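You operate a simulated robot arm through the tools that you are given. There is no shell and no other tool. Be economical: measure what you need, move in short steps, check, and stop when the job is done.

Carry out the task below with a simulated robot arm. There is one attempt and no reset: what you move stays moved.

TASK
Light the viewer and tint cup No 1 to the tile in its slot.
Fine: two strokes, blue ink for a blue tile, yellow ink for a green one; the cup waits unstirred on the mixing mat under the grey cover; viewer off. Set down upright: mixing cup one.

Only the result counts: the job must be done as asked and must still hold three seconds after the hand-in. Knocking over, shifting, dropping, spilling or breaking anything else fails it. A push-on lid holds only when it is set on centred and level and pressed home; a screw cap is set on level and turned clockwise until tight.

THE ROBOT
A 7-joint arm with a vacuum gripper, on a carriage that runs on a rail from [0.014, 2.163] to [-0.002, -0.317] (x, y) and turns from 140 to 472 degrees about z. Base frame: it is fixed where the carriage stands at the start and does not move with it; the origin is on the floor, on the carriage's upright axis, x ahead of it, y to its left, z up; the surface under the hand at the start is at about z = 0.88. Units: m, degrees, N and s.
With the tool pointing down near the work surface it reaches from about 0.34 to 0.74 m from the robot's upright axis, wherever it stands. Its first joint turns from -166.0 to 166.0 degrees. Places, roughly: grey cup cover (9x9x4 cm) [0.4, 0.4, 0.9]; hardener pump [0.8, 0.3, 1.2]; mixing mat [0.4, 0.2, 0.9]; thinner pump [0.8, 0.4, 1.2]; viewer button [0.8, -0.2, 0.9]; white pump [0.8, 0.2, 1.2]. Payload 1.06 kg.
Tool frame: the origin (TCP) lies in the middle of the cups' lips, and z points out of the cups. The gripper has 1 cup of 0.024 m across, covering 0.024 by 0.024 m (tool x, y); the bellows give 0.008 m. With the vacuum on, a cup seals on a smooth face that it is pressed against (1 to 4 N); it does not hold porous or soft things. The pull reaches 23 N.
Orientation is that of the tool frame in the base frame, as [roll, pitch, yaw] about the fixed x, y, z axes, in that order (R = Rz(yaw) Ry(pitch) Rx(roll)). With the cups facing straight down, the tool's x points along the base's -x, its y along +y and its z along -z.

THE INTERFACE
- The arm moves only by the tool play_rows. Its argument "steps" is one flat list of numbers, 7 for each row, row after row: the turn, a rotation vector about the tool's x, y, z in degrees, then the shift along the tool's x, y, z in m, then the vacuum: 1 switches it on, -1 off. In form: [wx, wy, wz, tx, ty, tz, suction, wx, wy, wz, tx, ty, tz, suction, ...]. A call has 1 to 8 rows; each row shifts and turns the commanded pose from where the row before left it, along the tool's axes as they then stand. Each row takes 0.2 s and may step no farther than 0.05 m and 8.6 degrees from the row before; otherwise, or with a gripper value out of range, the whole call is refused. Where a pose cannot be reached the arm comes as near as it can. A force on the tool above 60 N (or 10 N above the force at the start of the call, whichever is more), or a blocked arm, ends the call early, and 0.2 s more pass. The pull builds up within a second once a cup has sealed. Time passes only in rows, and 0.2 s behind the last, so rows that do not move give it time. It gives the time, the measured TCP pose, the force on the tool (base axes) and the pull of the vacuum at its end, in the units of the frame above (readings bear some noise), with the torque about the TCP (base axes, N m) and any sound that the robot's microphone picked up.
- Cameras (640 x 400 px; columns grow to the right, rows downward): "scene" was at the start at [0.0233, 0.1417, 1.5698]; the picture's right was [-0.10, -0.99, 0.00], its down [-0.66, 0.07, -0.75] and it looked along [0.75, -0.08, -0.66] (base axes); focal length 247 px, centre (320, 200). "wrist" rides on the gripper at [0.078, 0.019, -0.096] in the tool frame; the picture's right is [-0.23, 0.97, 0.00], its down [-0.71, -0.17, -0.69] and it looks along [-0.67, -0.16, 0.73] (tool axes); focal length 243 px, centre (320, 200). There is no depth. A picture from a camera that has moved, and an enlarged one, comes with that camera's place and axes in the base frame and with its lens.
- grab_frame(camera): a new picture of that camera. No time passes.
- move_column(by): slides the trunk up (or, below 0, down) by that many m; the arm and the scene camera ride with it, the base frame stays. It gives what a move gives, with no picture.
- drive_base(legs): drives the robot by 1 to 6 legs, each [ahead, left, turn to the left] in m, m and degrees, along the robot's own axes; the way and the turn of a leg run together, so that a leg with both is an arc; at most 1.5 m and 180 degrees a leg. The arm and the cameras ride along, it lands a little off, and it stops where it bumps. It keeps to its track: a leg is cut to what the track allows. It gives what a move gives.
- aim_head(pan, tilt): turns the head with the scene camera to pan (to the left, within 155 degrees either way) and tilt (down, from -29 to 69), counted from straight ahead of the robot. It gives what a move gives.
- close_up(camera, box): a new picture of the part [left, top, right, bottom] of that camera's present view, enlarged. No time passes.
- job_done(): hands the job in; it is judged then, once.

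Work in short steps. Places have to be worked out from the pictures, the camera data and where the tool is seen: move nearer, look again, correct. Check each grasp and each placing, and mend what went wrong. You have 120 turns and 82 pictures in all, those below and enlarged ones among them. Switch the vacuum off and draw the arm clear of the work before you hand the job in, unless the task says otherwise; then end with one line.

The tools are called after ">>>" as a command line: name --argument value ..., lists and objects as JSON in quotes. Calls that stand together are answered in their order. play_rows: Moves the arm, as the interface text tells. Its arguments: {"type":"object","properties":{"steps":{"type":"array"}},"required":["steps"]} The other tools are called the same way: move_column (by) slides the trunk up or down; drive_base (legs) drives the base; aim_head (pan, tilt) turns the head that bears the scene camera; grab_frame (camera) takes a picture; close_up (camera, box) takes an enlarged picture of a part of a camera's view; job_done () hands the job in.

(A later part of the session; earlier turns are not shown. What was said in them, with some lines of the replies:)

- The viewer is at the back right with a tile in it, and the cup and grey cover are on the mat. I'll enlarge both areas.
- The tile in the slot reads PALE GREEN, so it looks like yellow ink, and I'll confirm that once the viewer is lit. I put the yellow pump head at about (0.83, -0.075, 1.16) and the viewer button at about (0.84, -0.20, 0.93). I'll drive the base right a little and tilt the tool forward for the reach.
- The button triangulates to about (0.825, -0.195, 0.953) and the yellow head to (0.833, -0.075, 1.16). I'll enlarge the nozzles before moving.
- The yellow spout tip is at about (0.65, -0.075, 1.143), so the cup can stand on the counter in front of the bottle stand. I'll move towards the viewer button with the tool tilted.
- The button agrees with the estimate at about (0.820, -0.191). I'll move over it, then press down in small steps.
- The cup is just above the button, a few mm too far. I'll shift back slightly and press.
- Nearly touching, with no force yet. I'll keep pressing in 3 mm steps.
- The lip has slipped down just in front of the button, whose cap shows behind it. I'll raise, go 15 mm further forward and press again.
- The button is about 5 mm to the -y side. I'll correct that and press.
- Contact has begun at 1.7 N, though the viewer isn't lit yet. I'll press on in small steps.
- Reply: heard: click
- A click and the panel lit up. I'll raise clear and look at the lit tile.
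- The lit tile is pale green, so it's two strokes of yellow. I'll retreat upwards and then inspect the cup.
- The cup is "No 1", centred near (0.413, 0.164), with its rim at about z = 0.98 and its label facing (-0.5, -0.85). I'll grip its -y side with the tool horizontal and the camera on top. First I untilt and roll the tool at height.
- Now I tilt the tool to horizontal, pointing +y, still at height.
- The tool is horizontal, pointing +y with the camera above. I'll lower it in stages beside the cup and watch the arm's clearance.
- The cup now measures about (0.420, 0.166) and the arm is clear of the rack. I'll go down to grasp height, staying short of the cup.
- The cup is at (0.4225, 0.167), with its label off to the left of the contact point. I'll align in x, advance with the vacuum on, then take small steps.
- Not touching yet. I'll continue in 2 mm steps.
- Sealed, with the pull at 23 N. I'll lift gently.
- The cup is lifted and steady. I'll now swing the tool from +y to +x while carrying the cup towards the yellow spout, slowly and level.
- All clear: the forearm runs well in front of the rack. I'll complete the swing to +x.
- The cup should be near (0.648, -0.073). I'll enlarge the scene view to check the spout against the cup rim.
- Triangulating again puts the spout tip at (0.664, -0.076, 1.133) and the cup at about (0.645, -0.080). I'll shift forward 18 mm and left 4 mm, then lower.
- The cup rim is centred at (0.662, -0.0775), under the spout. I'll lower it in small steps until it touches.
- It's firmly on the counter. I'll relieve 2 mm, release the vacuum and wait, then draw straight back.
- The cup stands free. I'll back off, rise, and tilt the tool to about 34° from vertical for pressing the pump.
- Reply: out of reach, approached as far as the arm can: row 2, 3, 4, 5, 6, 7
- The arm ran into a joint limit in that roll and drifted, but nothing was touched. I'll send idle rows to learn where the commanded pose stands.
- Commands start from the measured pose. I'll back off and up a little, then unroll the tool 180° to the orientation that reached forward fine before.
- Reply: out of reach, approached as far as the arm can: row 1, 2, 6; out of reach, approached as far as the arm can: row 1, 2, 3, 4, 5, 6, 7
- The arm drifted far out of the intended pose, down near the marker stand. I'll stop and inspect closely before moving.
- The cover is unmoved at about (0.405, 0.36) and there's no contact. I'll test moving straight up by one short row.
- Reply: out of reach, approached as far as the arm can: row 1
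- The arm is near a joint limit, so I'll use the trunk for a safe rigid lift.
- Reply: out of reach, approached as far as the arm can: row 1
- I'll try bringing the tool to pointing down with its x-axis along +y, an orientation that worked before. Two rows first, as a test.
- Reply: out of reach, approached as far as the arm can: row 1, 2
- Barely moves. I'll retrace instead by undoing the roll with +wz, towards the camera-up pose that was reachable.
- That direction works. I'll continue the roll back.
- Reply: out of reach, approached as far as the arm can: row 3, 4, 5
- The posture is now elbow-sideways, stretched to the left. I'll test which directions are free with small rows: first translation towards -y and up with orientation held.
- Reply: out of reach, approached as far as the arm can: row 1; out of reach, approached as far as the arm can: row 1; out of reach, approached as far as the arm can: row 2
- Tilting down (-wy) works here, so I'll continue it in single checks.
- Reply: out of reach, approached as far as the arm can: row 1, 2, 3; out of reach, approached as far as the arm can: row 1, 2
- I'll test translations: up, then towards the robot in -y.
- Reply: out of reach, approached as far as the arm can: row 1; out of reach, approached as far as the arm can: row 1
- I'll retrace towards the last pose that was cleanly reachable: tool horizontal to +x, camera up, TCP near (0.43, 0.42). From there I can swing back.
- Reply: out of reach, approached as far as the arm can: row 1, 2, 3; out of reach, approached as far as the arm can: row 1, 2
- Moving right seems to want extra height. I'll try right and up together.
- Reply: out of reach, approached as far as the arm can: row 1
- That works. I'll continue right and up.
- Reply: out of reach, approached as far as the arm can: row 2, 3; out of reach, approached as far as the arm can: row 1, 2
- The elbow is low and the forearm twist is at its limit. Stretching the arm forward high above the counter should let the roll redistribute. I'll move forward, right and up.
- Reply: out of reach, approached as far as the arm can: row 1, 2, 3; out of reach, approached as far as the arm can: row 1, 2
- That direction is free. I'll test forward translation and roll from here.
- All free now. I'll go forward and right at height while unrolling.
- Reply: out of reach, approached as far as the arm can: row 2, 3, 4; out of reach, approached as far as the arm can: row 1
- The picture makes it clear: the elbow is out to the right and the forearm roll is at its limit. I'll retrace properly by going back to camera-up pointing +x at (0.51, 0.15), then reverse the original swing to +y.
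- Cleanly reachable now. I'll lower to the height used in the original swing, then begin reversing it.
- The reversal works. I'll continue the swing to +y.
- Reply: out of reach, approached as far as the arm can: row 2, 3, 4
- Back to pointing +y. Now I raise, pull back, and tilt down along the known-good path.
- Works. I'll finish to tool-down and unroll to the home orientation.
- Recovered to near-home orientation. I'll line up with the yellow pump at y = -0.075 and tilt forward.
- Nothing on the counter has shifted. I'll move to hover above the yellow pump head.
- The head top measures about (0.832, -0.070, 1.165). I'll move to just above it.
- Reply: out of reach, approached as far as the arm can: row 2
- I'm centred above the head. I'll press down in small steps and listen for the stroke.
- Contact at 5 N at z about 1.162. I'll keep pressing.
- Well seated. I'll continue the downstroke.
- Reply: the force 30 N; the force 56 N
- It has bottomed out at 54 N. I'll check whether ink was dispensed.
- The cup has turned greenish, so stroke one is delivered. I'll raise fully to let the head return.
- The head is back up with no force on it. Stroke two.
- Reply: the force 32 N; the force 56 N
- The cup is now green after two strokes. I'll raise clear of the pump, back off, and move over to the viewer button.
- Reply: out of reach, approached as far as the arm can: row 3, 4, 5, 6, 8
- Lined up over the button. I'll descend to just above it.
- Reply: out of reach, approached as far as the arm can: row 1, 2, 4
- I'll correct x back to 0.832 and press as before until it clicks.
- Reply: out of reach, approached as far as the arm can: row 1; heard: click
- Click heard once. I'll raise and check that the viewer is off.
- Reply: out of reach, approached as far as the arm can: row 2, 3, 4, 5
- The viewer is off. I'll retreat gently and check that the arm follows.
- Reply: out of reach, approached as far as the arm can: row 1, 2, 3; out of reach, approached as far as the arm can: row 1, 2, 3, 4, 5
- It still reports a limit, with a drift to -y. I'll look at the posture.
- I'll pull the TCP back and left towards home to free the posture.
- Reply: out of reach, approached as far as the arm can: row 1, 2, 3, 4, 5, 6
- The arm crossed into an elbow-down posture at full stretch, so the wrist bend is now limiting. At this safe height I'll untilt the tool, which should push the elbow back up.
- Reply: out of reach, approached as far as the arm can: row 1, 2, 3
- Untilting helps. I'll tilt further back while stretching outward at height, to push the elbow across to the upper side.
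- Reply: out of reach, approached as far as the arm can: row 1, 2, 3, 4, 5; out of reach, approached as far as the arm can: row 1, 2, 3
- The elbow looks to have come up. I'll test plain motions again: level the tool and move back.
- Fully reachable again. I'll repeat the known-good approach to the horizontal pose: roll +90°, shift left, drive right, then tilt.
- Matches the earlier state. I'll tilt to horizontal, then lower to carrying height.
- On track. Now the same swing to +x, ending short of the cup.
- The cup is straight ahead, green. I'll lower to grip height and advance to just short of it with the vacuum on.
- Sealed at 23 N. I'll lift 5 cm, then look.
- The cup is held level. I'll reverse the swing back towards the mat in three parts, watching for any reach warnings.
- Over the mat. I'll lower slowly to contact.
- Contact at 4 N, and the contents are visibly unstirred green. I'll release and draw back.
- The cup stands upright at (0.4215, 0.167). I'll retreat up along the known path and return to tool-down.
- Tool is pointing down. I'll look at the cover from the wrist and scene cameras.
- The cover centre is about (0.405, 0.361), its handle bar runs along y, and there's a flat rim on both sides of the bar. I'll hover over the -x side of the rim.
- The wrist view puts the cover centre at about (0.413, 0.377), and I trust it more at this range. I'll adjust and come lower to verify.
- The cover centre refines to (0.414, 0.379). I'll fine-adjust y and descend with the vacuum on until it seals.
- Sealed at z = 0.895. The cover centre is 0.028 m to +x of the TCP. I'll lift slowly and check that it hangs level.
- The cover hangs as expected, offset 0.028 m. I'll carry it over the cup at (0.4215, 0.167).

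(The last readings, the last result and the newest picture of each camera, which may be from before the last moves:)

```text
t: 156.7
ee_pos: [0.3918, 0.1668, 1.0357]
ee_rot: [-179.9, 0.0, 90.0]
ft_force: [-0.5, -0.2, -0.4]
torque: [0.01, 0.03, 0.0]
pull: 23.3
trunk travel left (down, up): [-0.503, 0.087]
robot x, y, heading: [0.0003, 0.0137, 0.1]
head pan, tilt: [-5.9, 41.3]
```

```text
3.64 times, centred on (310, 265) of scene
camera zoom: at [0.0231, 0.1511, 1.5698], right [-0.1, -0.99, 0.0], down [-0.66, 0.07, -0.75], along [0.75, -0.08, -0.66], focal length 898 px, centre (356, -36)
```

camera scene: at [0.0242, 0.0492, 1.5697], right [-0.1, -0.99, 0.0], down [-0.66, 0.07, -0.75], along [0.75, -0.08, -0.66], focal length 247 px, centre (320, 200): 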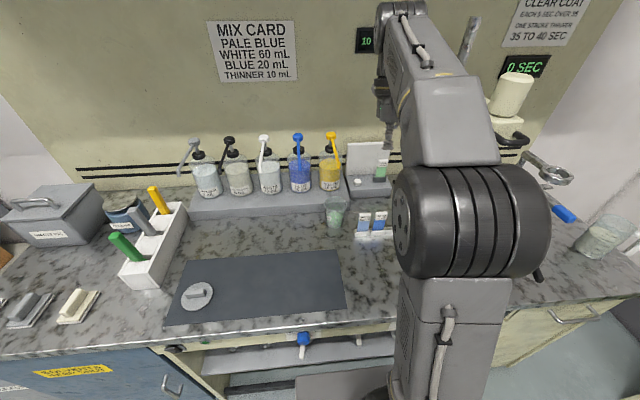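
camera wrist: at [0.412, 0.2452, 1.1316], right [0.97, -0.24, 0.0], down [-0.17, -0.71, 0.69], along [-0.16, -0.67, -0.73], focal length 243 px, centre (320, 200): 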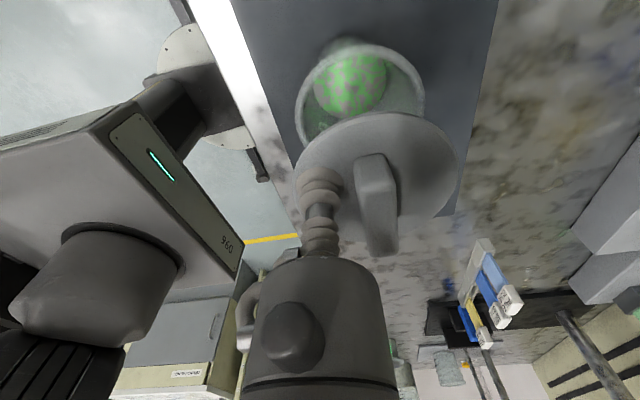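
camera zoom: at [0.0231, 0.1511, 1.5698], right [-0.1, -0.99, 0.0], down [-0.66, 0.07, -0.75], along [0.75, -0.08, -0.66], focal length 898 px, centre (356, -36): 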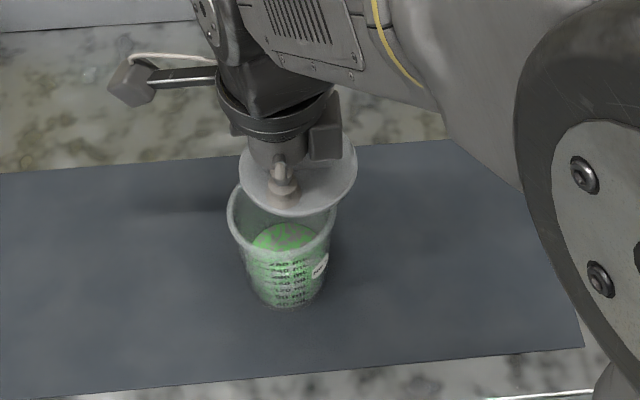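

Edge-based comparison in both views shows the cover about 13 mm short in y relative to the cup, with x nearly right. I'll correct that, come down to just above the rim, and check again.

>>> play_rows --steps '[0, 0, 0, 0.0065, -0.0008, 0, 1, 0, 0, 0, 0.0065, -0.0007, 0, 1, 0, 0, 0, 0, 0, 0.015, 1, 0, 0, 0, 0, 0, 0.01, 1, 0, 0, 0, 0, 0, 0, 1]'

>>> close_up --camera "wrist" --box '[260, 60, 500, 260]'

>>> close_up --camera "scene" --box '[270, 230, 340, 300]'

```text
t: 157.9
ee_pos: [0.3903, 0.1813, 1.0104]
ee_rot: [180.0, 0.0, 90.0]
ft_force: [-0.2, -0.1, -0.8]
torque: [0.02, -0.01, -0.01]
pull: 22.4
trunk travel left (down, up): [-0.503, 0.087]
robot x, y, heading: [0.001, 0.0099, -0.1]
head pan, tilt: [-5.9, 41.3]
```

```text
2.00 times, centred on (380, 160) of wrist
camera zoom: at [0.4099, 0.2593, 1.106], right [0.97, -0.24, 0.0], down [-0.17, -0.71, 0.69], along [-0.16, -0.67, -0.73], focal length 485 px, centre (200, 280)
```

zoom: 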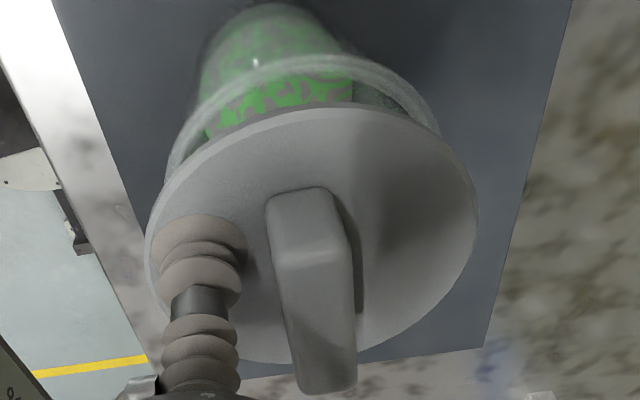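

```text
5.71 times, centred on (305, 265) of scene
camera zoom: at [0.0232, 0.1513, 1.5698], right [-0.1, -0.99, 0.0], down [-0.66, 0.07, -0.75], along [0.75, -0.08, -0.66], focal length 1411 px, centre (406, -171)
```

zoom: 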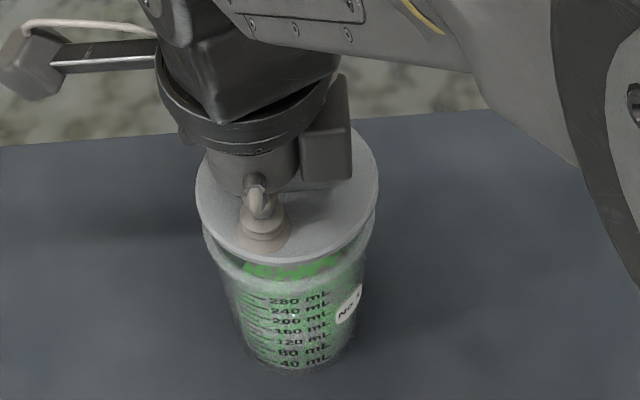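

Y is aligned within about 1 mm, and x needs about +3 mm. I'll correct it and lower towards the rim.

>>> play_rows --steps '[0, 0, 0, 0.0005, 0.0035, 0, 1, 0, 0, 0, 0, 0, 0.008, 1, 0, 0, 0, 0, 0, 0.005, 1, 0, 0, 0, 0, 0, 0.002, 1, 0, 0, 0, 0, 0, 0, 1]'

>>> close_up --camera "scene" --box '[270, 230, 340, 300]'

```text
t: 159.1
ee_pos: [0.3932, 0.1818, 0.9944]
ee_rot: [-180.0, 0.0, 89.9]
ft_force: [0.3, -0.3, 0.1]
torque: [0.0, -0.01, -0.05]
pull: 22.9
trunk travel left (down, up): [-0.503, 0.087]
robot x, y, heading: [0.0012, 0.0134, 0.1]
head pan, tilt: [-5.9, 41.3]
```

```text
5.71 times, centred on (305, 265) of scene
camera zoom: at [0.0231, 0.1513, 1.5698], right [-0.1, -0.99, 0.0], down [-0.66, 0.07, -0.75], along [0.75, -0.08, -0.66], focal length 1411 px, centre (406, -171)
```

zoom: 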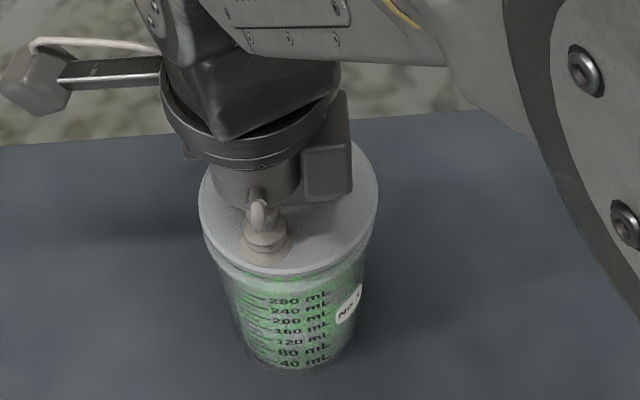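

Well aligned, with a small gap left. I'll lower in fine steps until it touches the rim.

>>> play_rows --steps '[0, 0, 0, 0, 0, 0.0015, 1, 0, 0, 0, 0, 0, 0.0015, 1, 0, 0, 0, 0, 0, 0.0015, 1, 0, 0, 0, 0, 0, 0, 1]'

>>> play_rows --steps '[0, 0, 0, 0, 0, 0.0015, 1, 0, 0, 0, 0, 0, 0.0015, 1, 0, 0, 0, 0, 0, 0, 1]'

```text
t: 160.1
ee_pos: [0.3929, 0.1802, 0.9895]
ee_rot: [-179.9, 0.0, 90.0]
ft_force: [1.2, 0.2, 2.5]
torque: [-0.08, -0.09, 0.01]
pull: 22.5
trunk travel left (down, up): [-0.503, 0.087]
robot x, y, heading: [-0.0021, 0.0136, -0.0]
head pan, tilt: [-5.9, 41.3]
```

```text
t: 160.9
ee_pos: [0.394, 0.1795, 0.9869]
ee_rot: [-180.0, 0.0, 90.0]
ft_force: [-0.7, 0.0, 2.7]
torque: [-0.07, -0.13, 0.0]
pull: 23.3
trunk travel left (down, up): [-0.503, 0.087]
robot x, y, heading: [0.0007, 0.0071, 0.0]
head pan, tilt: [-5.9, 41.3]
```

Contact at about 2.6 N. I'll release the vacuum, wait, then rise and check the seating.

>>> play_rows --steps '[0, 0, 0, 0, 0, -0.001, -1, 0, 0, 0, 0, 0, 0, -1, 0, 0, 0, 0, 0, 0, -1, 0, 0, 0, 0, 0, 0, -1, 0, 0, 0, 0, 0, -0.004, -1, 0, 0, 0, 0, 0, -0.01, -1, 0, 0, 0, 0, 0, -0.025, -1, 0, 0, 0, 0, 0, -0.03, -1]'

>>> close_up --camera "wrist" --box '[260, 40, 500, 240]'

>>> close_up --camera "scene" --box '[270, 230, 340, 300]'

```text
t: 162.7
ee_pos: [0.3933, 0.1803, 1.0563]
ee_rot: [-179.9, 0.0, 89.9]
ft_force: [-0.4, -0.3, 1.0]
torque: [0.0, -0.01, -0.03]
pull: 0.0
trunk travel left (down, up): [-0.503, 0.087]
robot x, y, heading: [0.0016, 0.0108, 0.1]
head pan, tilt: [-5.9, 41.3]
```

```text
2.00 times, centred on (380, 140) of wrist
camera zoom: at [0.414, 0.2598, 1.1519], right [0.97, -0.23, 0.0], down [-0.17, -0.71, 0.69], along [-0.16, -0.67, -0.73], focal length 485 px, centre (200, 320)
```

zoom: 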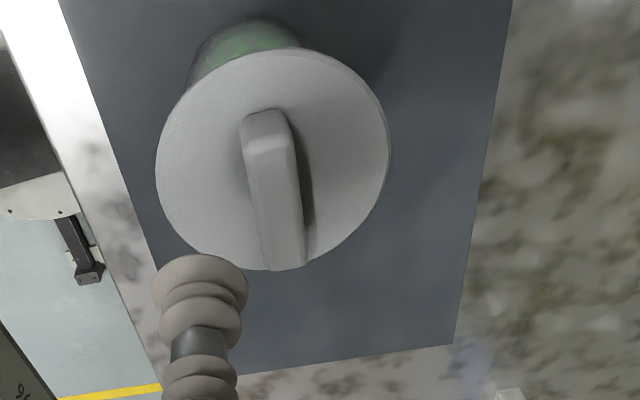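

```text
5.71 times, centred on (305, 265) of scene
camera zoom: at [0.0231, 0.1512, 1.5698], right [-0.1, -0.99, 0.0], down [-0.66, 0.07, -0.75], along [0.75, -0.08, -0.66], focal length 1411 px, centre (406, -171)
```

zoom: 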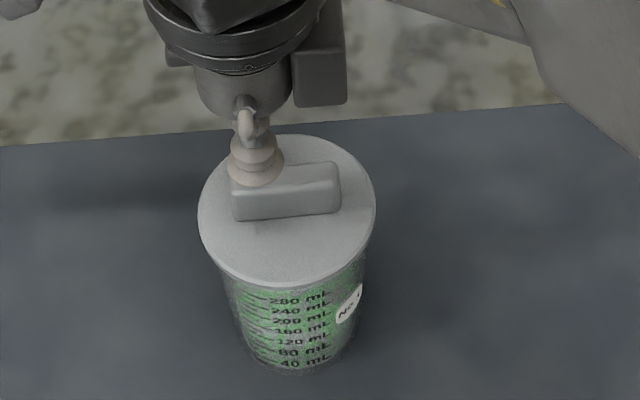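

The cover sits level and centred on the cup. To be safe, I'll press it home gently on the middle of the handle.

>>> play_rows --steps '[0, 0, 0, -0.0055, 0.014, 0, -1, 0, 0, 0, -0.0055, 0.014, 0, -1, 0, 0, 0, 0, 0, 0.015, -1, 0, 0, 0, 0, 0, 0.01, -1, 0, 0, 0, 0, 0, 0.005, -1, 0, 0, 0, 0, 0, 0, -1]'

>>> close_up --camera "wrist" --box '[260, 80, 500, 280]'

```text
t: 164.1
ee_pos: [0.4222, 0.1688, 1.0269]
ee_rot: [-179.9, 0.0, 90.0]
ft_force: [-0.4, 0.4, -0.4]
torque: [-0.02, 0.0, -0.02]
pull: 0.1
trunk travel left (down, up): [-0.503, 0.087]
robot x, y, heading: [-0.0, 0.0105, 0.2]
head pan, tilt: [-5.9, 41.3]
```

```text
2.00 times, centred on (380, 180) of wrist
camera zoom: at [0.4421, 0.2483, 1.1225], right [0.97, -0.24, 0.0], down [-0.17, -0.71, 0.69], along [-0.16, -0.67, -0.73], focal length 485 px, centre (200, 240)
```

zoom: 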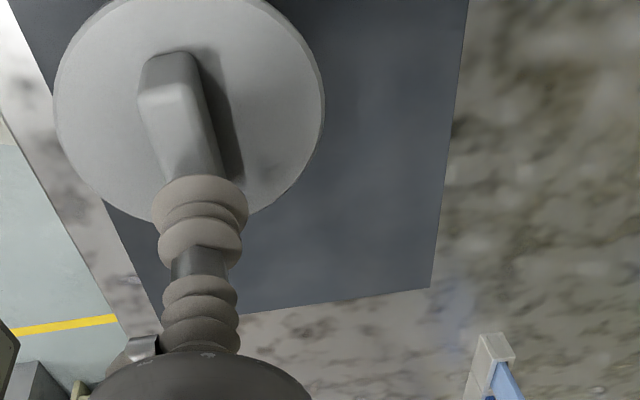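

Lip is over the handle's middle. Press down in small steps.

>>> play_rows --steps '[0, 0, 0, 0, 0, 0.004, -1, 0, 0, 0, 0, 0, 0.003, -1, 0, 0, 0, 0, 0, 0.002, -1, 0, 0, 0, 0, 0, 0.002, -1]'

>>> play_rows --steps '[0, 0, 0, 0, 0, 0.002, -1, 0, 0, 0, 0, 0, 0.002, -1]'

>>> play_rows --steps '[0, 0, 0, 0, 0, 0.002, -1, 0, 0, 0, 0, 0, 0.002, -1]'

```text
t: 165.1
ee_pos: [0.4229, 0.1707, 1.017]
ee_rot: [-179.9, 0.0, 90.0]
ft_force: [0.2, 0.1, 0.6]
torque: [0.01, -0.02, 0.01]
pull: 0.0
trunk travel left (down, up): [-0.503, 0.087]
robot x, y, heading: [0.0017, 0.01, 0.2]
head pan, tilt: [-5.9, 41.3]
```

```text
t: 165.7
ee_pos: [0.4227, 0.1697, 1.0126]
ee_rot: [-179.9, 0.0, 90.0]
ft_force: [0.3, -0.1, -0.6]
torque: [0.0, 0.01, -0.01]
pull: 0.1
trunk travel left (down, up): [-0.503, 0.087]
robot x, y, heading: [-0.0024, 0.0099, -0.0]
head pan, tilt: [-5.9, 41.3]
```

```text
t: 166.3
ee_pos: [0.4215, 0.1702, 1.0093]
ee_rot: [180.0, 0.0, 90.0]
ft_force: [-0.2, -0.1, 0.8]
torque: [0.0, 0.01, -0.03]
pull: 0.0
trunk travel left (down, up): [-0.503, 0.087]
robot x, y, heading: [0.0012, 0.0076, 0.1]
head pan, tilt: [-5.9, 41.3]
```

>>> play_rows --steps '[0, 0, 0, 0, 0, 0.002, -1, 0, 0, 0, 0, 0, 0.002, -1]'

>>> play_rows --steps '[0, 0, 0, 0, 0, 0.002, -1, 0, 0, 0, 0, 0, 0.002, -1]'

```text
t: 166.9
ee_pos: [0.4223, 0.1707, 1.0044]
ee_rot: [180.0, 0.0, 90.0]
ft_force: [0.4, 0.1, 4.2]
torque: [0.03, 0.02, 0.01]
pull: 0.1
trunk travel left (down, up): [-0.503, 0.087]
robot x, y, heading: [0.0027, 0.0123, -0.1]
head pan, tilt: [-5.9, 41.3]
```

```text
t: 167.5
ee_pos: [0.4232, 0.1696, 1.0016]
ee_rot: [179.9, -0.2, 90.0]
ft_force: [3.3, 2.2, 14.8]
torque: [-0.06, 0.08, -0.01]
pull: 0.1
trunk travel left (down, up): [-0.503, 0.087]
robot x, y, heading: [-0.0025, 0.0072, 0.2]
head pan, tilt: [-5.9, 41.3]
```

Pressed to about 15 N. I'll lift away to a clear height and take final checks.

>>> play_rows --steps '[0, 0, 0, 0, 0, -0.004, -1, 0, 0, 0, 0, 0, -0.01, -1, 0, 0, 0, 0, 0, -0.03, -1, 0, 0, 0, 0, 0, -0.045, -1, 0, 0, 0, 0, 0, -0.045, -1, 0, 0, 0, 0, 0, -0.045, -1, 0, 0, 0, 0, 0, -0.045, -1, 0, 0, 0, 0, 0, -0.045, -1]'

>>> drive_base --legs '[[0, -0.15, 0]]'

>>> grab_frame --camera "scene"

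>>> close_up --camera "scene" --box '[190, 210, 310, 310]'

```text
t: 169.3
ee_pos: [0.424, 0.1688, 1.2656]
ee_rot: [-179.9, 0.0, 89.9]
ft_force: [-0.6, -0.2, 0.7]
torque: [0.02, 0.02, 0.0]
pull: 0.1
trunk travel left (down, up): [-0.503, 0.087]
robot x, y, heading: [0.0012, 0.0083, 0.0]
head pan, tilt: [-5.9, 41.3]
```

```text
t: 170.7
ee_pos: [0.4232, 0.0191, 1.266]
ee_rot: [-179.9, 0.0, 90.0]
ft_force: [0.0, -0.8, -0.1]
torque: [0.02, -0.03, 0.0]
pull: 0.1
trunk travel left (down, up): [-0.503, 0.087]
robot x, y, heading: [0.0013, -0.1344, 0.2]
head pan, tilt: [-5.9, 41.3]
```

```text
2 pictures are left
camera scene: at [0.0223, 0.0033, 1.5699], right [-0.1, -0.99, 0.0], down [-0.66, 0.07, -0.75], along [0.75, -0.08, -0.66], focal length 247 px, centre (320, 200)
```

scene: 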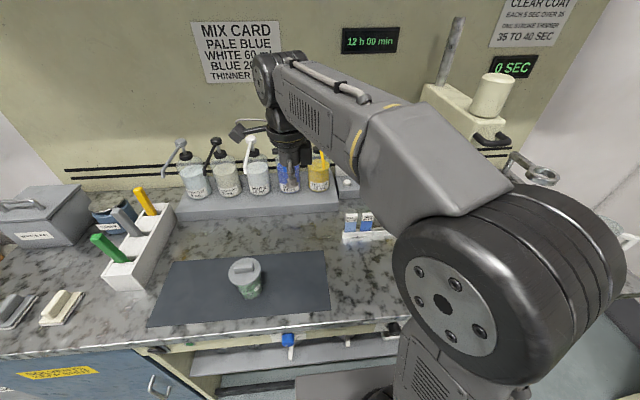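

```text
4.00 times, centred on (250, 260) of scene
camera zoom: at [0.0223, 0.0033, 1.5699], right [-0.1, -0.99, 0.0], down [-0.66, 0.07, -0.75], along [0.75, -0.08, -0.66], focal length 988 px, centre (600, -40)
```

zoom: 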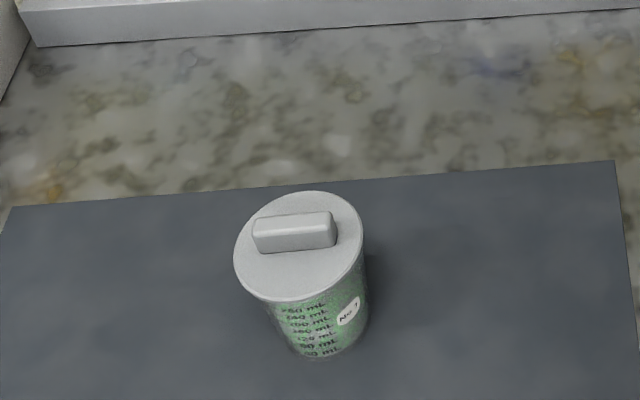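

Cup No 1 stands upright on the mat under the level cover. The contents are green and unstirred, the viewer is off, nothing else has moved, and the arm is clear with the vacuum off. Handing in.

>>> job_done

```text
The job is handed in.
```

I lit the viewer and it showed a pale green tile, so cup No 1 got two strokes of yellow ink; it now stands upright and unstirred on the mixing mat under the grey cover, the viewer is off, and the job is handed in.
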